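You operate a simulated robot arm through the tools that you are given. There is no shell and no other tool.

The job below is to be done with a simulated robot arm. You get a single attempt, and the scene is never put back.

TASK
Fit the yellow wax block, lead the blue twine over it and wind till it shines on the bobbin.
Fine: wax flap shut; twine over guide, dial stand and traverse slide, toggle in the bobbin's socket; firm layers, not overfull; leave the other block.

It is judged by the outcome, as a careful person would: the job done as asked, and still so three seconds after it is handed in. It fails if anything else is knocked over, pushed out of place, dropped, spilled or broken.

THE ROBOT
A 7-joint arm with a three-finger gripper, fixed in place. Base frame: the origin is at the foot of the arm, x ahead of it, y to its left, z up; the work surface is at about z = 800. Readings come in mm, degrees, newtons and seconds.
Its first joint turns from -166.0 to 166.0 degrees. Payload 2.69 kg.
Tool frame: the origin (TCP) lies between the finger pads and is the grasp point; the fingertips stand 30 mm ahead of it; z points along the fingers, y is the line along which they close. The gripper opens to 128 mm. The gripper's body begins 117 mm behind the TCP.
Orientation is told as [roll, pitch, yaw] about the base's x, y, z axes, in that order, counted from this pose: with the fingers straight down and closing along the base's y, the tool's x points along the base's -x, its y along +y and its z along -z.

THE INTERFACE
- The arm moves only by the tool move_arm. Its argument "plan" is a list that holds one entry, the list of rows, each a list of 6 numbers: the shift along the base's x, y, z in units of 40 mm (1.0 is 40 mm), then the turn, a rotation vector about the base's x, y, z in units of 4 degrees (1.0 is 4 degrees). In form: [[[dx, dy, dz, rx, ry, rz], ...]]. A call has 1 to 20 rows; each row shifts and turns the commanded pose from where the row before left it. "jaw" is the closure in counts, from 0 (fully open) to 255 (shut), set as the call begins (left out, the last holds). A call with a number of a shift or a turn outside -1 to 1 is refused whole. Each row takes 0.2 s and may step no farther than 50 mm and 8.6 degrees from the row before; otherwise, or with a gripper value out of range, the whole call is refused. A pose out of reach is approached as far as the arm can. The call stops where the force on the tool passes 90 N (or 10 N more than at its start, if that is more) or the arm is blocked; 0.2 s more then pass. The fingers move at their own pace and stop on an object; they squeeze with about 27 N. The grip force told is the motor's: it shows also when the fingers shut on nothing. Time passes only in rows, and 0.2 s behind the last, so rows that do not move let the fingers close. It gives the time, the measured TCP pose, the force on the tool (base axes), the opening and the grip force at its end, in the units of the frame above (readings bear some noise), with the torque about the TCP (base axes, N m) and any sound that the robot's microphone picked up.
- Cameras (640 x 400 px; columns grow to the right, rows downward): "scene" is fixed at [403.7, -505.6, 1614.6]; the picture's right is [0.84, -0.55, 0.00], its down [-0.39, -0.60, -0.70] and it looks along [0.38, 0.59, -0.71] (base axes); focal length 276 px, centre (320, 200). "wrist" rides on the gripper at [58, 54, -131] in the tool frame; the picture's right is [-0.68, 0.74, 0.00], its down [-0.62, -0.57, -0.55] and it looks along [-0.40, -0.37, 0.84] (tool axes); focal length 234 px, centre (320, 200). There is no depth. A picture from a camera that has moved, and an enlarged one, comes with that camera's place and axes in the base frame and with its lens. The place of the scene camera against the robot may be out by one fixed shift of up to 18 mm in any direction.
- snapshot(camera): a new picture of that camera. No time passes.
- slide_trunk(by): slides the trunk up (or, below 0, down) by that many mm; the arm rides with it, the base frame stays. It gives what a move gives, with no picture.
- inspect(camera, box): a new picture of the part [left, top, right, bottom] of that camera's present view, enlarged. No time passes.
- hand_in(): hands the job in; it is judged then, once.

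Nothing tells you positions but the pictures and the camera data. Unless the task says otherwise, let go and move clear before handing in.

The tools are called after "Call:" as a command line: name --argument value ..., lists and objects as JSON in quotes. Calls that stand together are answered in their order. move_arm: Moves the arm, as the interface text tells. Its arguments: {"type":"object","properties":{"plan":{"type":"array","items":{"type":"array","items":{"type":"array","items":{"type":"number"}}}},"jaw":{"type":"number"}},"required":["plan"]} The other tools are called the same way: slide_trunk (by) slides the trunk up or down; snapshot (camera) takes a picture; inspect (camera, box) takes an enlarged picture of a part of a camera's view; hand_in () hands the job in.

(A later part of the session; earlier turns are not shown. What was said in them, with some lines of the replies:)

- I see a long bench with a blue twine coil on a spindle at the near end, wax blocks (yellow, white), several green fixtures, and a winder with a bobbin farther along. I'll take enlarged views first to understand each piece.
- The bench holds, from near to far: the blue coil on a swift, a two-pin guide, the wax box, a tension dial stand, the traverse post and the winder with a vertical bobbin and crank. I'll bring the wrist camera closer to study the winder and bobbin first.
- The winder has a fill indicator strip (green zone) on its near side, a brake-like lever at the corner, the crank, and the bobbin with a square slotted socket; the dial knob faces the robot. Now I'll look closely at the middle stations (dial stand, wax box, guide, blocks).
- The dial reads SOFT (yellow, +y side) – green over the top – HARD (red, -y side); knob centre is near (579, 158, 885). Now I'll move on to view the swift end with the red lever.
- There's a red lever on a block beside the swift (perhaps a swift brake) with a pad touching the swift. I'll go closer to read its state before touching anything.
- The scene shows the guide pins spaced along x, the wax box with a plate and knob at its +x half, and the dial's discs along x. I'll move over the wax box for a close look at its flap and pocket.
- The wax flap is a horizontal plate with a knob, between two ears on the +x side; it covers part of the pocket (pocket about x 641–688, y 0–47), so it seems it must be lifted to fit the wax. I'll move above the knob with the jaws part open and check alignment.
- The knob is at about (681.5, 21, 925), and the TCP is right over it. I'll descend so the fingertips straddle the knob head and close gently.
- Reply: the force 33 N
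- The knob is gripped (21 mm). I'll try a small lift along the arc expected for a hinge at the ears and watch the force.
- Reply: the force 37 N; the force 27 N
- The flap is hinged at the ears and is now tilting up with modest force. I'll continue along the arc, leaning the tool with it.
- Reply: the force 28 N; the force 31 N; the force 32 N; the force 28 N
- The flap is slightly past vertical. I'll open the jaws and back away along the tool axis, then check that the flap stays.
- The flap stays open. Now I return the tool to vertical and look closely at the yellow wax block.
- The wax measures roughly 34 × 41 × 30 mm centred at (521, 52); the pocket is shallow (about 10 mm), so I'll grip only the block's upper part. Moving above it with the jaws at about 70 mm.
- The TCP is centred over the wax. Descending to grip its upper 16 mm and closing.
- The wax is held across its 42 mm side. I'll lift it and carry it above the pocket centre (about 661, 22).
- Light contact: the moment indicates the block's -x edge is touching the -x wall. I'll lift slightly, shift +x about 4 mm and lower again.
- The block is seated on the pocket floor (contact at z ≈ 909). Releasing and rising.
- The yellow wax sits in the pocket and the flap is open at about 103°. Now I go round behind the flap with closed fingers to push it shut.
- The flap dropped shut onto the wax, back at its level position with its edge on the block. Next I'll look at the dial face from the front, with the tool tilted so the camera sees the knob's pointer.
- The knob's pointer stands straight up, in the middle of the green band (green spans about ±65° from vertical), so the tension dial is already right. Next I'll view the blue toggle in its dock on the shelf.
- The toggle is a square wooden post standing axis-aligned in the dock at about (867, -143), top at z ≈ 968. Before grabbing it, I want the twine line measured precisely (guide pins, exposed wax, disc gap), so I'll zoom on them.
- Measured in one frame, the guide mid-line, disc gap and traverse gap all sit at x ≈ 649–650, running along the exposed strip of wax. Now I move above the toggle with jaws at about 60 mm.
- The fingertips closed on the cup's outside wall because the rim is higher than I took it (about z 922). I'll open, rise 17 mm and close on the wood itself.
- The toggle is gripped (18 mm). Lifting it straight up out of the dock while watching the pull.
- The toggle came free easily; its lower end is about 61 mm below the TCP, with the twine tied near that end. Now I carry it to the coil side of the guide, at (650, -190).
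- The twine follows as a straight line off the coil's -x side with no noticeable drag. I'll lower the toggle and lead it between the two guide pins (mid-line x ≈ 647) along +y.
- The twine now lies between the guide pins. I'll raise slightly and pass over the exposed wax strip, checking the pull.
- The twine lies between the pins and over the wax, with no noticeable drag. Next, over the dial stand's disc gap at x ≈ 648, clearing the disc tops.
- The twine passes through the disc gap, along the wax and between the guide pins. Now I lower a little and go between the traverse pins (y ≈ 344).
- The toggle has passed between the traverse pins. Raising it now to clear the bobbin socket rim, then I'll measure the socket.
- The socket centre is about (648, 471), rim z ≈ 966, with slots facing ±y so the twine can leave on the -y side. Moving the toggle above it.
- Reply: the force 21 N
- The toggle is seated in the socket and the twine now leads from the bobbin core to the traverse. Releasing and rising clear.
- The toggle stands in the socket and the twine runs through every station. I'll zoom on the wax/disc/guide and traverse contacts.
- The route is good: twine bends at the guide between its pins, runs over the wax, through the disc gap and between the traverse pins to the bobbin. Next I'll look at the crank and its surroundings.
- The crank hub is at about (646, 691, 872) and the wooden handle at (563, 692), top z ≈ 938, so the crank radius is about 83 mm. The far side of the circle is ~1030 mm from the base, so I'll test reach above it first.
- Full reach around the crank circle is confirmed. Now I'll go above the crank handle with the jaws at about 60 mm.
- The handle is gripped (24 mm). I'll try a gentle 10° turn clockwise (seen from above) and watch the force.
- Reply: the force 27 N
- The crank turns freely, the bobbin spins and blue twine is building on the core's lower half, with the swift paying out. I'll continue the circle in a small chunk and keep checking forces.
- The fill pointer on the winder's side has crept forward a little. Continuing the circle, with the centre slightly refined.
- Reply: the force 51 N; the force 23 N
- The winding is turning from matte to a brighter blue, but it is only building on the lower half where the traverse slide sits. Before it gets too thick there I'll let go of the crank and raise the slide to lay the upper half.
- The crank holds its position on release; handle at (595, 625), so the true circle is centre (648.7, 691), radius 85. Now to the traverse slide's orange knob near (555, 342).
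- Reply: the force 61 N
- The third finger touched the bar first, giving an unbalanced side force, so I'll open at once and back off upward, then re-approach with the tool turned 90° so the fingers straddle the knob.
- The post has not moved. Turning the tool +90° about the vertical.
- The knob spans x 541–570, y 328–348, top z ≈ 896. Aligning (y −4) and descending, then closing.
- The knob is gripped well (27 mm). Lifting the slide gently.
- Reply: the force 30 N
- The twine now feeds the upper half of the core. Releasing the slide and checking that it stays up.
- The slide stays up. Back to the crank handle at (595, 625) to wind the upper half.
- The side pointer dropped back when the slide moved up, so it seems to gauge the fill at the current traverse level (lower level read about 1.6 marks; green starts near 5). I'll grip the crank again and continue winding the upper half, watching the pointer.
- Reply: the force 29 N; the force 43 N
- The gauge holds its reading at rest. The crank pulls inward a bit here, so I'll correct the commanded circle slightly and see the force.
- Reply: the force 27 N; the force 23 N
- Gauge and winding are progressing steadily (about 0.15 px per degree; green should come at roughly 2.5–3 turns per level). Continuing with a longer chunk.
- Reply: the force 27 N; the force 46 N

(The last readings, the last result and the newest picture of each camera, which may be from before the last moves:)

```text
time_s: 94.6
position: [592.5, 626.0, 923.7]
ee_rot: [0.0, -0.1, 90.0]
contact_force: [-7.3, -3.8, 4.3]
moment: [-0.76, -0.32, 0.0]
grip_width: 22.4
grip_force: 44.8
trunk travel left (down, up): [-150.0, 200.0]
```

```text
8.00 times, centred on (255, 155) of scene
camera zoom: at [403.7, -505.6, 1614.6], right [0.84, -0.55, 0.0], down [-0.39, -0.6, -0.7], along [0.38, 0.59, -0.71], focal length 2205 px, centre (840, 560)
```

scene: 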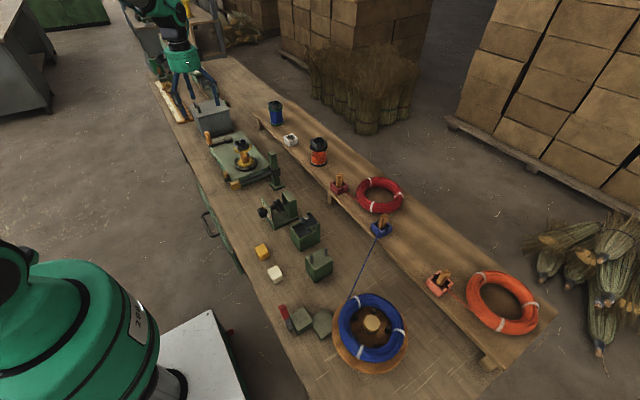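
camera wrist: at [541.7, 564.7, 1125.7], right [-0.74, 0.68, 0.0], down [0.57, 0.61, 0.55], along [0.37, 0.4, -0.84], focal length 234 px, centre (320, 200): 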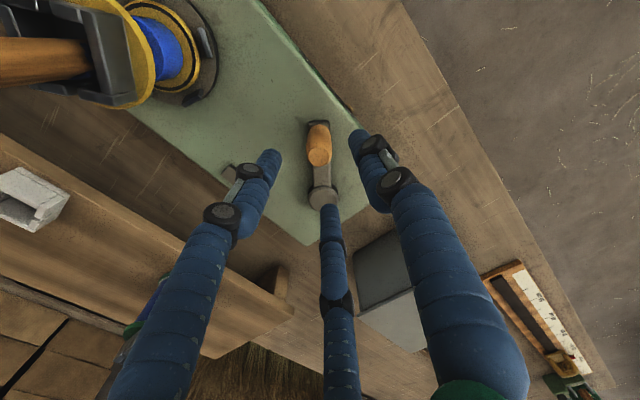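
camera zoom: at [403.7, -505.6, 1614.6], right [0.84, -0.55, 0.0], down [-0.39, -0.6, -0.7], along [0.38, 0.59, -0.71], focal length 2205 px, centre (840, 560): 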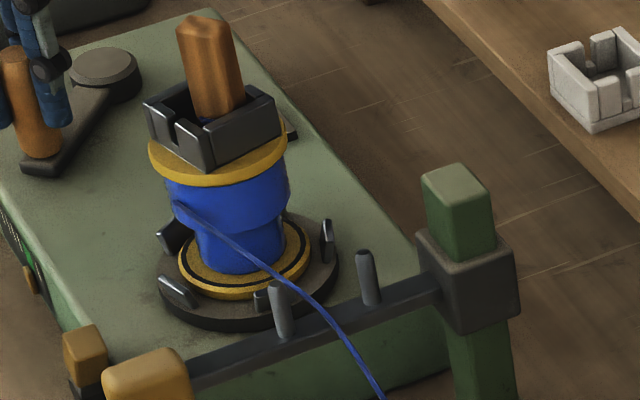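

The gauge pointer is now right at the centre of the green band for the upper level (winding radius ≈ 33 mm, like the full sample bobbins). I'll release the crank and lower the slide again to finish the lower level.

Call:
move_arm --plan '[[[0, 0, 0, 0, 0, 0], [0, 0, 0, 0, 0, 0], [0, 0, 0.85, 0, 0, 0], [0, 0, 0.95, 0, 0, 0], [-0.346, -0.895, 0, 0, 0, 0], [-0.346, -0.895, 0, 0, 0, 0], [-0.346, -0.895, 0, 0, 0, 0], [0, -0.895, 0, 0, 0, 0], [0, -0.895, 0, 0, 0, 0], [0, -0.895, 0, 0, 0, 0], [0, -0.895, 0, 0, 0, 0], [0, -0.895, 0, 0, 0, 0], [0, 0, 0, 0, 0, 0]]]' --jaw 140

Call:
inspect --camera "wrist" --box '[250, 70, 410, 210]'

Call:
inspect --camera "scene" --box '[200, 110, 300, 200]'

```text
time_s: 97.4
position: [552.9, 337.1, 995.7]
ee_rot: [0.0, -0.1, 90.0]
contact_force: [-0.4, -0.2, 0.3]
moment: [0.0, -0.05, 0.0]
grip_width: 57.6
grip_force: 0.1
trunk travel left (down, up): [-150.0, 200.0]
```

```text
2.86 times, centred on (330, 140) of wrist
camera zoom: at [499.6, 277.5, 1130.1], right [-0.74, 0.68, 0.0], down [0.57, 0.61, 0.55], along [0.37, 0.4, -0.84], focal length 669 px, centre (291, 371)
```

zoom: 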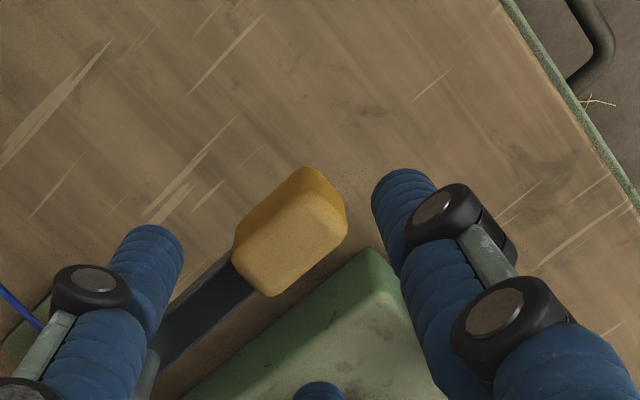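

```text
4.44 times, centred on (250, 155) of scene
camera zoom: at [403.7, -505.6, 1614.6], right [0.84, -0.55, 0.0], down [-0.39, -0.6, -0.7], along [0.38, 0.59, -0.71], focal length 1225 px, centre (631, 400)
```

zoom: 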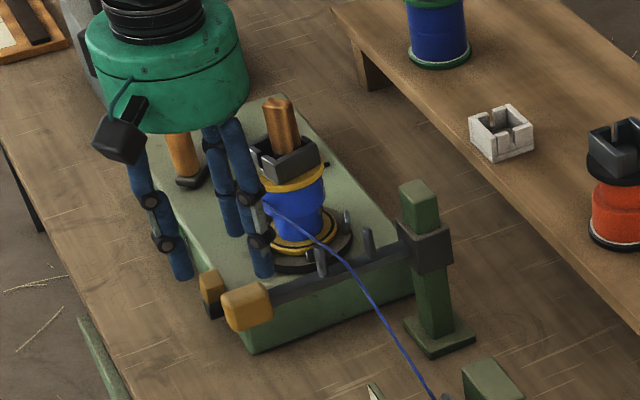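

Call:
move_arm --plan '[[[0, 0.04, -0.8, 0, 0, 0], [0, 0, -0.77, 0, 0, 0]]]'

Call:
move_arm --plan '[[[0, 0, 0, 0, 0, 0], [0, 0, 0, 0, 0, 0]]]' --jaw 255

```text
time_s: 98.0
position: [554.1, 340.8, 933.2]
ee_rot: [0.0, -0.1, 89.9]
contact_force: [-0.1, 1.0, 0.2]
moment: [-0.01, 0.0, 0.03]
grip_width: 57.7
grip_force: 0.0
trunk travel left (down, up): [-150.0, 200.0]
```

```text
time_s: 98.6
position: [551.4, 339.6, 934.2]
ee_rot: [0.2, 0.0, 89.9]
contact_force: [-12.5, 1.7, 0.0]
moment: [0.09, 0.45, 0.03]
grip_width: 26.7
grip_force: 45.1
trunk travel left (down, up): [-150.0, 200.0]
```

Gripped; lowering the slide about 30 mm to its original level.

Call:
move_arm --plan '[[[0, 0, -0.2, 0, 0, 0], [0, 0, -0.2, 0, 0, 0], [0, 0, -0.2, 0, 0, 0]]]'

Call:
inspect --camera "scene" --box '[230, 130, 290, 190]'

```text
time_s: 99.4
position: [552.6, 339.7, 909.2]
ee_rot: [0.1, 0.0, 90.0]
contact_force: [-24.0, 3.2, -1.4]
moment: [0.06, 0.94, -0.02]
grip_width: 26.6
grip_force: 44.8
trunk travel left (down, up): [-150.0, 200.0]
```

```text
6.67 times, centred on (260, 160) of scene
camera zoom: at [403.7, -505.6, 1614.6], right [0.84, -0.55, 0.0], down [-0.39, -0.6, -0.7], along [0.38, 0.59, -0.71], focal length 1838 px, centre (720, 467)
```

zoom: 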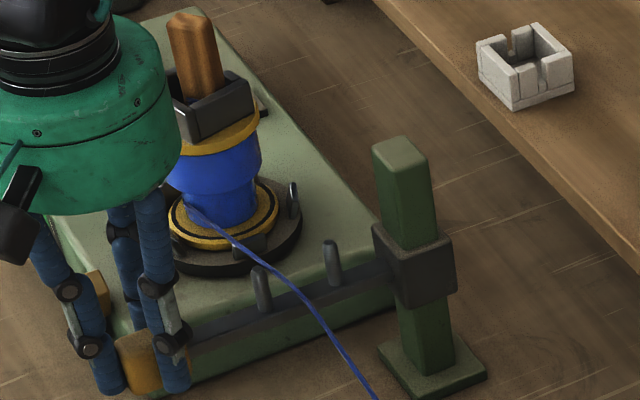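

Call:
move_arm --plan '[[[0, 0, -0.14, 0, 0, 0]]]'

Call:
move_arm --plan '[[[0, 0, 0, 0, 0, 0], [0, 0, 0, 0, 0, 0], [0, 0, 0.8, 0, 0, 0], [0, 0, 0.9, 0, 0, 0], [0, 0, 0.5, 0, 0, 0]]]' --jaw 140

Call:
inspect --camera "scene" --box '[211, 154, 225, 168]'

Call:
inspect --camera "scene" --box '[200, 110, 300, 200]'

```text
time_s: 99.8
position: [551.9, 339.3, 905.4]
ee_rot: [0.2, 0.0, 90.0]
contact_force: [-28.7, 6.6, -2.6]
moment: [0.18, 1.05, 0.02]
grip_width: 26.7
grip_force: 45.1
trunk travel left (down, up): [-150.0, 200.0]
```

```text
time_s: 101.0
position: [551.4, 341.4, 995.0]
ee_rot: [0.0, 0.0, 90.0]
contact_force: [-0.8, 0.6, -0.7]
moment: [0.04, -0.01, 0.02]
grip_width: 58.1
grip_force: 0.0
trunk travel left (down, up): [-150.0, 200.0]
```

```text
16.00 times, centred on (218, 161) of scene
camera zoom: at [403.7, -505.6, 1614.6], right [0.84, -0.55, 0.0], down [-0.39, -0.6, -0.7], along [0.38, 0.59, -0.71], focal length 4410 px, centre (1952, 824)
```

zoom: 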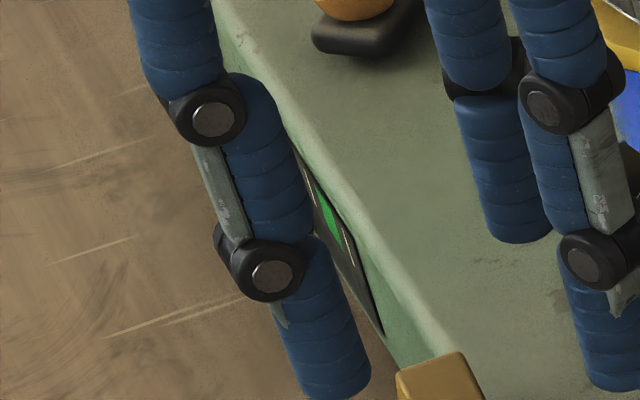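

```text
4.44 times, centred on (250, 155) of scene
camera zoom: at [403.7, -505.6, 1614.6], right [0.84, -0.55, 0.0], down [-0.39, -0.6, -0.7], along [0.38, 0.59, -0.71], focal length 1225 px, centre (631, 400)
```

zoom: 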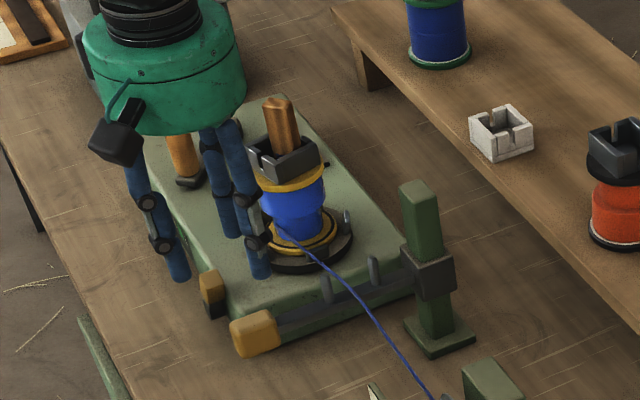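

The slide is back at the lower level. Returning to the crank handle.

Call:
move_arm --plan '[[[0, 0.885, 0, 0, 0, 0], [0, 0.885, 0, 0, 0, 0], [0, 0.885, 0, 0, 0, 0], [0, 0.885, 0, 0, 0, 0], [0, 0.885, 0, 0, 0, 0], [0.355, 0.885, 0, 0, 0, 0], [0.355, 0.885, 0, 0, 0, 0], [0.355, 0.885, 0, 0, 0, 0], [0, 0, 0, 0, 0, 0]]]'

Call:
inspect --camera "wrist" --box '[250, 40, 410, 180]'

Call:
inspect --camera "scene" --box '[211, 154, 225, 168]'

```text
time_s: 103.0
position: [597.3, 623.4, 992.6]
ee_rot: [0.0, 0.0, 90.0]
contact_force: [0.2, 0.7, -0.5]
moment: [-0.02, 0.0, 0.01]
grip_width: 57.7
grip_force: 0.1
trunk travel left (down, up): [-150.0, 200.0]
```

```text
2.86 times, centred on (330, 110) of wrist
camera zoom: at [543.3, 564.3, 1124.8], right [-0.74, 0.68, 0.0], down [0.57, 0.62, 0.55], along [0.37, 0.4, -0.84], focal length 669 px, centre (291, 457)
```

zoom: 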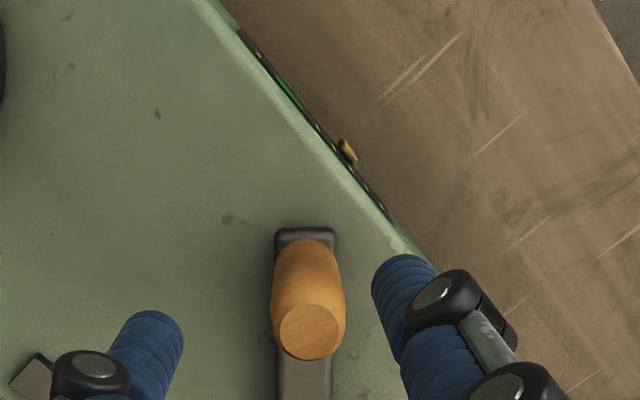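

```text
16.00 times, centred on (218, 161) of scene
camera zoom: at [403.7, -505.6, 1614.6], right [0.84, -0.55, 0.0], down [-0.39, -0.6, -0.7], along [0.38, 0.59, -0.71], focal length 4410 px, centre (1952, 824)
```

zoom: 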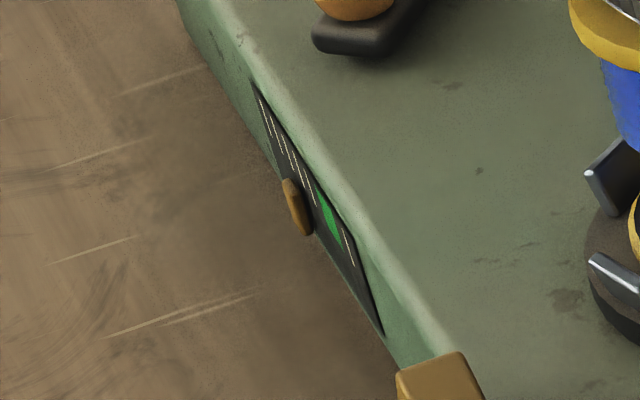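

The gauge now reads the lower level at about 609 (green centre ≈ 580), so roughly 410° more of cranking is needed. Aligning onto the handle and gripping.

Call:
move_arm --plan '[[[-0.1, 0.03, -0.85, 0, 0, 0], [0, 0, -0.84, 0, 0, 0]]]'

Call:
move_arm --plan '[[[0, 0, 0, 0, 0, 0], [0, 0, 0, 0, 0, 0]]]' --jaw 255

```text
time_s: 103.6
position: [593.2, 626.3, 924.5]
ee_rot: [0.0, 0.0, 90.0]
contact_force: [0.5, 0.2, -0.6]
moment: [-0.04, 0.03, 0.01]
grip_width: 57.7
grip_force: 0.1
trunk travel left (down, up): [-150.0, 200.0]
```

```text
time_s: 104.2
position: [594.6, 626.9, 924.9]
ee_rot: [-0.1, 0.0, 90.0]
contact_force: [6.6, 9.0, -4.6]
moment: [0.4, -0.23, 0.03]
grip_width: 22.4
grip_force: 45.1
trunk travel left (down, up): [-150.0, 200.0]
```

Call:
move_arm --plan '[[[-0.365, 0.413, 0, 0, 0, 0], [-0.262, 0.487, 0, 0, 0, 0], [-0.116, 0.516, 0, 0, 0, 0], [0.027, 0.531, 0, 0, 0, 0], [0.17, 0.509, 0, 0, 0, 0], [0.299, 0.449, 0, 0, 0, 0], [0.413, 0.355, 0, 0, 0, 0], [0.497, 0.242, 0, 0, 0, 0], [0.561, 0.148, 0, 0, 0, 0], [0.576, 0.005, 0, 0, 0, 0], [0.554, -0.138, 0, 0, 0, 0], [0.494, -0.267, 0, 0, 0, 0]]]'

Call:
inspect --camera "scene" --box '[211, 154, 225, 168]'

Call:
inspect --camera "scene" --box '[230, 130, 280, 180]'

```text
time_s: 106.8
position: [706.3, 754.8, 925.5]
ee_rot: [0.1, 0.0, 89.8]
contact_force: [-5.3, -11.5, 2.1]
moment: [0.17, 0.66, -0.02]
grip_width: 22.1
grip_force: 44.9
trunk travel left (down, up): [-150.0, 200.0]
```

```text
16.00 times, centred on (218, 161) of scene
camera zoom: at [403.7, -505.6, 1614.6], right [0.84, -0.55, 0.0], down [-0.39, -0.6, -0.7], along [0.38, 0.59, -0.71], focal length 4410 px, centre (1952, 824)
```

zoom: 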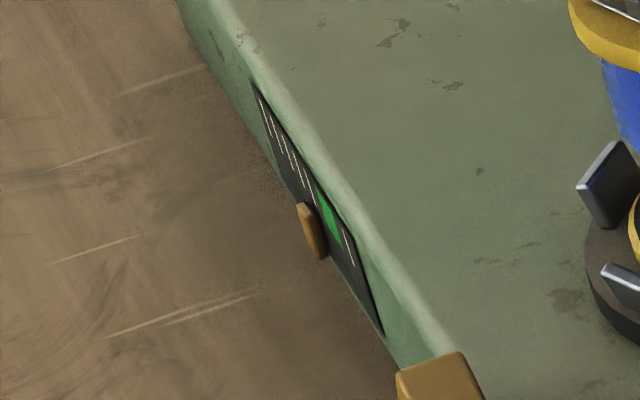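

```text
8.00 times, centred on (255, 155) of scene
camera zoom: at [403.7, -505.6, 1614.6], right [0.84, -0.55, 0.0], down [-0.39, -0.6, -0.7], along [0.38, 0.59, -0.71], focal length 2205 px, centre (840, 560)
```

zoom: 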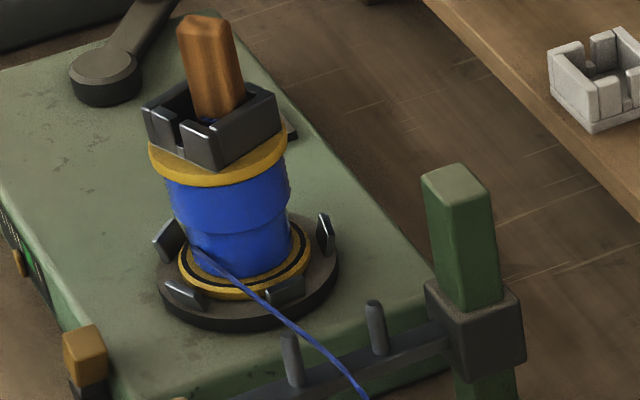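

Call:
move_arm --plan '[[[0.375, -0.413, 0, 0, 0, 0], [0.262, -0.487, 0, 0, 0, 0], [0.126, -0.536, 0, 0, 0, 0], [-0.017, -0.551, 0, 0, 0, 0], [-0.18, -0.525, 0, 0, 0, 0], [-0.309, -0.465, 0, 0, 0, 0], [-0.423, -0.371, 0, 0, 0, 0], [-0.507, -0.258, 0, 0, 0, 0], [-0.556, -0.122, 0, 0, 0, 0], [-0.571, 0.021, 0, 0, 0, 0], [-0.549, 0.164, 0, 0, 0, 0], [-0.489, 0.293, 0, 0, 0, 0]]]'

Call:
inspect --camera "wrist" --box '[300, 0, 420, 130]'

Call:
inspect --camera "scene" --box '[230, 130, 280, 180]'

Call:
inspect --camera "scene" --box '[211, 154, 225, 168]'

```text
time_s: 109.4
position: [592.7, 627.1, 924.5]
ee_rot: [0.0, -0.1, 90.0]
contact_force: [1.4, 7.2, -9.3]
moment: [-0.31, -0.64, 0.0]
grip_width: 22.6
grip_force: 44.8
trunk travel left (down, up): [-150.0, 200.0]
```

```text
3.08 times, centred on (360, 65) of wrist
camera zoom: at [539.1, 567.3, 1057.4], right [-0.74, 0.68, 0.0], down [0.56, 0.61, 0.55], along [0.37, 0.41, -0.83], focal length 720 px, centre (197, 615)
```

zoom: 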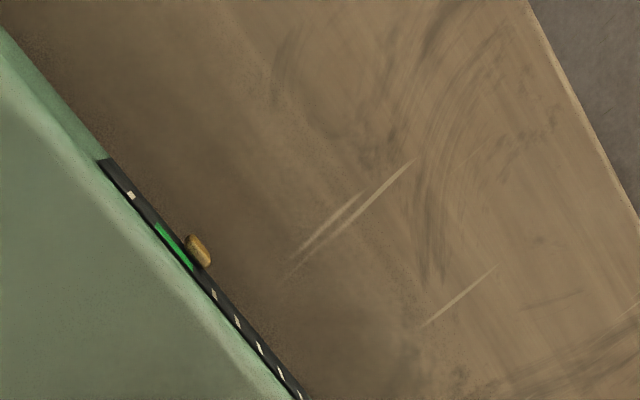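

```text
8.00 times, centred on (255, 155) of scene
camera zoom: at [403.7, -505.6, 1614.6], right [0.84, -0.55, 0.0], down [-0.39, -0.6, -0.7], along [0.38, 0.59, -0.71], focal length 2205 px, centre (840, 560)
```

zoom: 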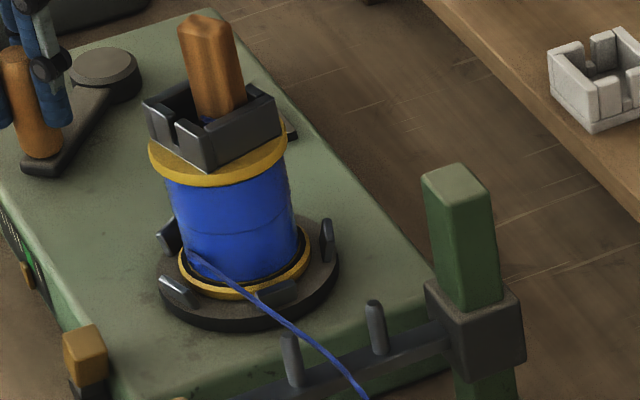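

```text
16.00 times, centred on (218, 161) of scene
camera zoom: at [403.7, -505.6, 1614.6], right [0.84, -0.55, 0.0], down [-0.39, -0.6, -0.7], along [0.38, 0.59, -0.71], focal length 4410 px, centre (1952, 824)
```

zoom: 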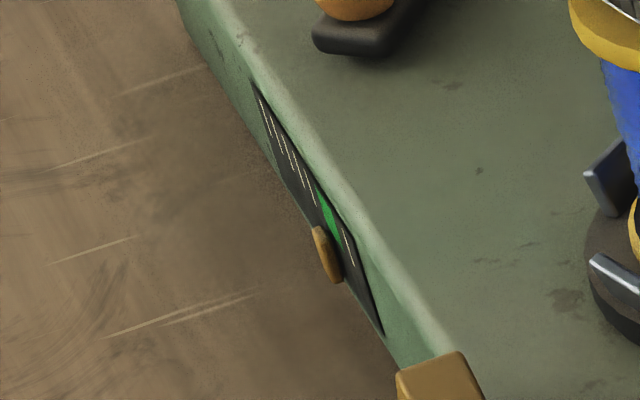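

The lower level has just entered the green; about 55–60° more puts it at mid-green, matching the upper level.

Call:
move_arm --plan '[[[-0.365, 0.413, 0, 0, 0, 0], [-0.262, 0.487, 0, 0, 0, 0], [-0.116, 0.526, 0, 0, 0, 0], [0.0, 0.4, 0, 0, 0, 0]]]'

Call:
inspect --camera "wrist" --box '[220, 0, 400, 130]'

Call:
inspect --camera "scene" --box '[230, 130, 280, 180]'

Call:
inspect --camera "scene" --box '[211, 154, 225, 168]'

```text
time_s: 110.4
position: [566.4, 698.1, 924.5]
ee_rot: [-0.1, -0.1, 90.1]
contact_force: [18.2, 0.1, -5.6]
moment: [-0.31, -0.87, 0.0]
grip_width: 22.4
grip_force: 45.3
trunk travel left (down, up): [-150.0, 200.0]
```

```text
3.08 times, centred on (310, 65) of wrist
camera zoom: at [511.7, 638.7, 1057.4], right [-0.74, 0.68, 0.0], down [0.57, 0.61, 0.55], along [0.37, 0.41, -0.83], focal length 720 px, centre (351, 615)
```

zoom: 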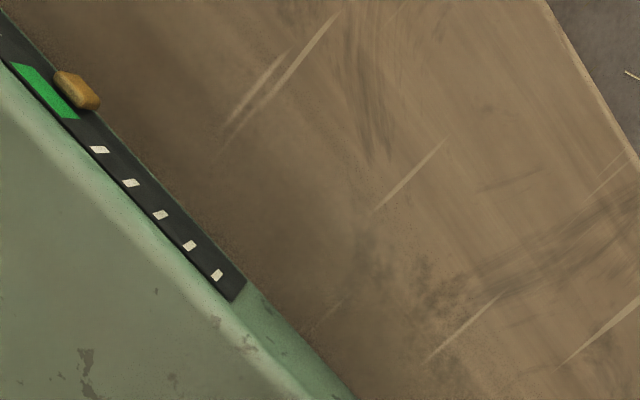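

```text
8.00 times, centred on (255, 155) of scene
camera zoom: at [403.7, -505.6, 1614.6], right [0.84, -0.55, 0.0], down [-0.39, -0.6, -0.7], along [0.38, 0.59, -0.71], focal length 2205 px, centre (840, 560)
```

zoom: 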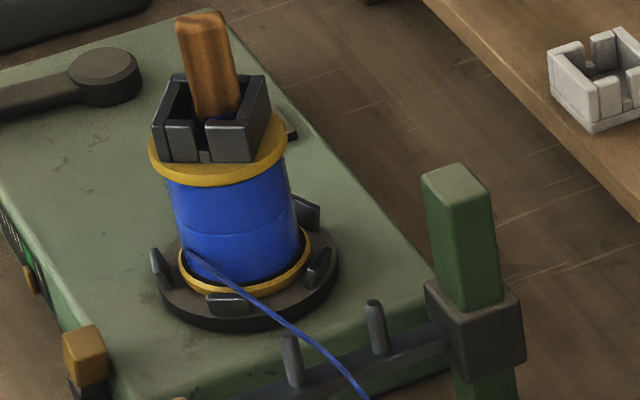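

```text
16.00 times, centred on (218, 161) of scene
camera zoom: at [403.7, -505.6, 1614.6], right [0.84, -0.55, 0.0], down [-0.39, -0.6, -0.7], along [0.38, 0.59, -0.71], focal length 4410 px, centre (1952, 824)
```

zoom: 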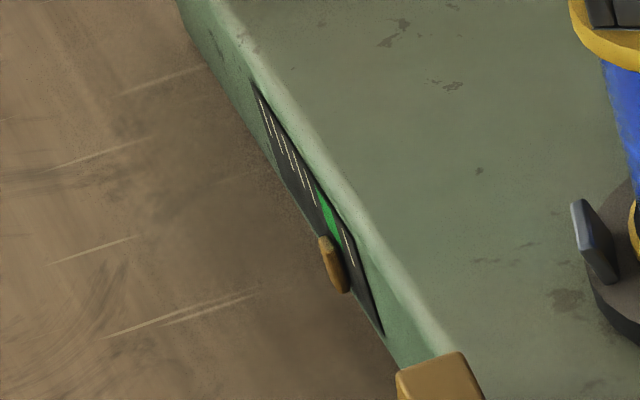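

Both levels now sit at the middle of the green band and the winding looks bright and even. I'll let go of the crank, move clear and check everything.

Call:
move_arm --plan '[[[0, 0, 0, 0, 0, 0], [0, 0, 0, 0, 0, 0], [0, 0, 0.85, 0, 0, 0], [0, 0, 0.95, 0, 0, 0], [-0.5, 0, 0.8, 0, 0, 0], [-0.8, 0, 0.5, 0, 0, 0], [-0.8, 0, 0.5, 0, 0, 0]]]' --jaw 130

Call:
snapshot --camera "scene"

Call:
inspect --camera "scene" --box '[200, 100, 300, 200]'

Call:
inspect --camera "scene" --box '[255, 180, 345, 280]'

Call:
inspect --camera "scene" --box '[230, 130, 280, 180]'

```text
time_s: 112.0
position: [479.9, 696.8, 1067.9]
ee_rot: [0.0, 0.0, 89.9]
contact_force: [0.6, 0.1, 0.1]
moment: [0.0, 0.03, 0.02]
grip_width: 62.8
grip_force: 0.0
trunk travel left (down, up): [-150.0, 200.0]
```

```text
taken
```

scene: 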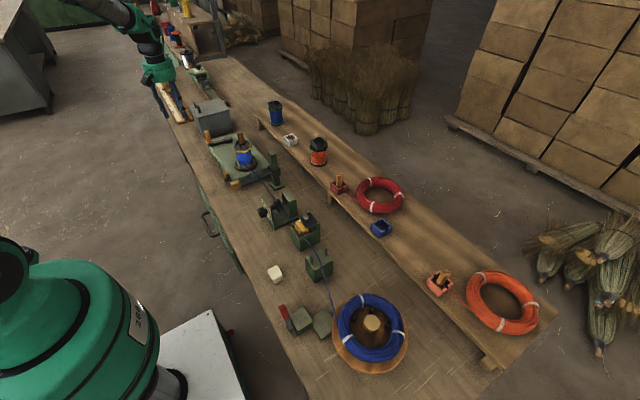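

```text
4.00 times, centred on (250, 150) of scene
camera zoom: at [403.7, -505.6, 1614.6], right [0.84, -0.55, 0.0], down [-0.39, -0.6, -0.7], along [0.38, 0.59, -0.71], focal length 1102 px, centre (600, 400)
```

zoom: 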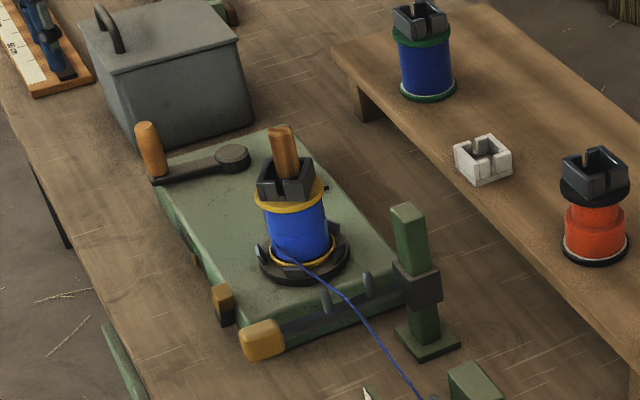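

```text
4.00 times, centred on (300, 230) of scene
camera zoom: at [403.7, -505.6, 1614.6], right [0.84, -0.55, 0.0], down [-0.39, -0.6, -0.7], along [0.38, 0.59, -0.71], focal length 1102 px, centre (400, 80)
```

zoom: 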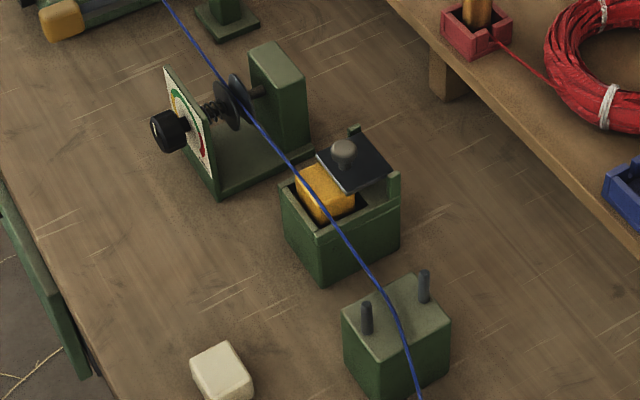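

```text
8.00 times, centred on (255, 155) of scene
camera zoom: at [403.7, -505.6, 1614.6], right [0.84, -0.55, 0.0], down [-0.39, -0.6, -0.7], along [0.38, 0.59, -0.71], focal length 2205 px, centre (840, 560)
```

zoom: 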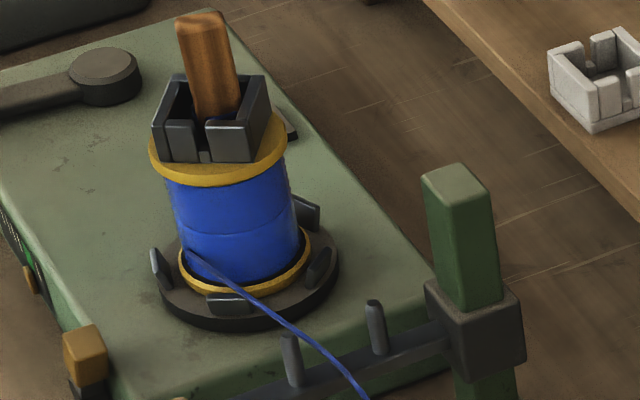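

Everything checks out: the yellow wax is in its pocket with the flap shut, and the white block is untouched. The twine runs guide → wax → disc gap (dial in green) → traverse pins → bobbin. The toggle is in the socket, both winding levels are mid-green and bright, and the arm is clear. Handing in.

Call:
hand_in

```text
The job is handed in.
```

The job is done and handed in; I haven't seen the judge's result.

- **Wax:** The yellow block is in the pocket with the flap shut on it. I left the white block where it was.
- **Twine route:** The blue twine runs between the guide pins and along the exposed edge of the wax. It then goes through the disc gap on the dial stand and between the traverse pins to the bobbin. It passes close to the wax block's near edge, so contact there looked good but was not centred.
- **Toggle:** It stands in the bobbin's socket.
- **Tension:** The dial already pointed to mid-green, so I left it alone.
- **Winding:** I wound the bobbin in two levels, raising the traverse slide for the upper half and lowering it again for the rest. The fill gauge read about mid-green at both levels, and the winding went from dull navy to bright blue and lies even inside the flanges.

I did not touch the red lever by the coil or the orange lever on the winder, since the coil paid out and the crank turned freely. In the last pictures nothing else had been knocked over or moved, and the arm had let go and was clear.
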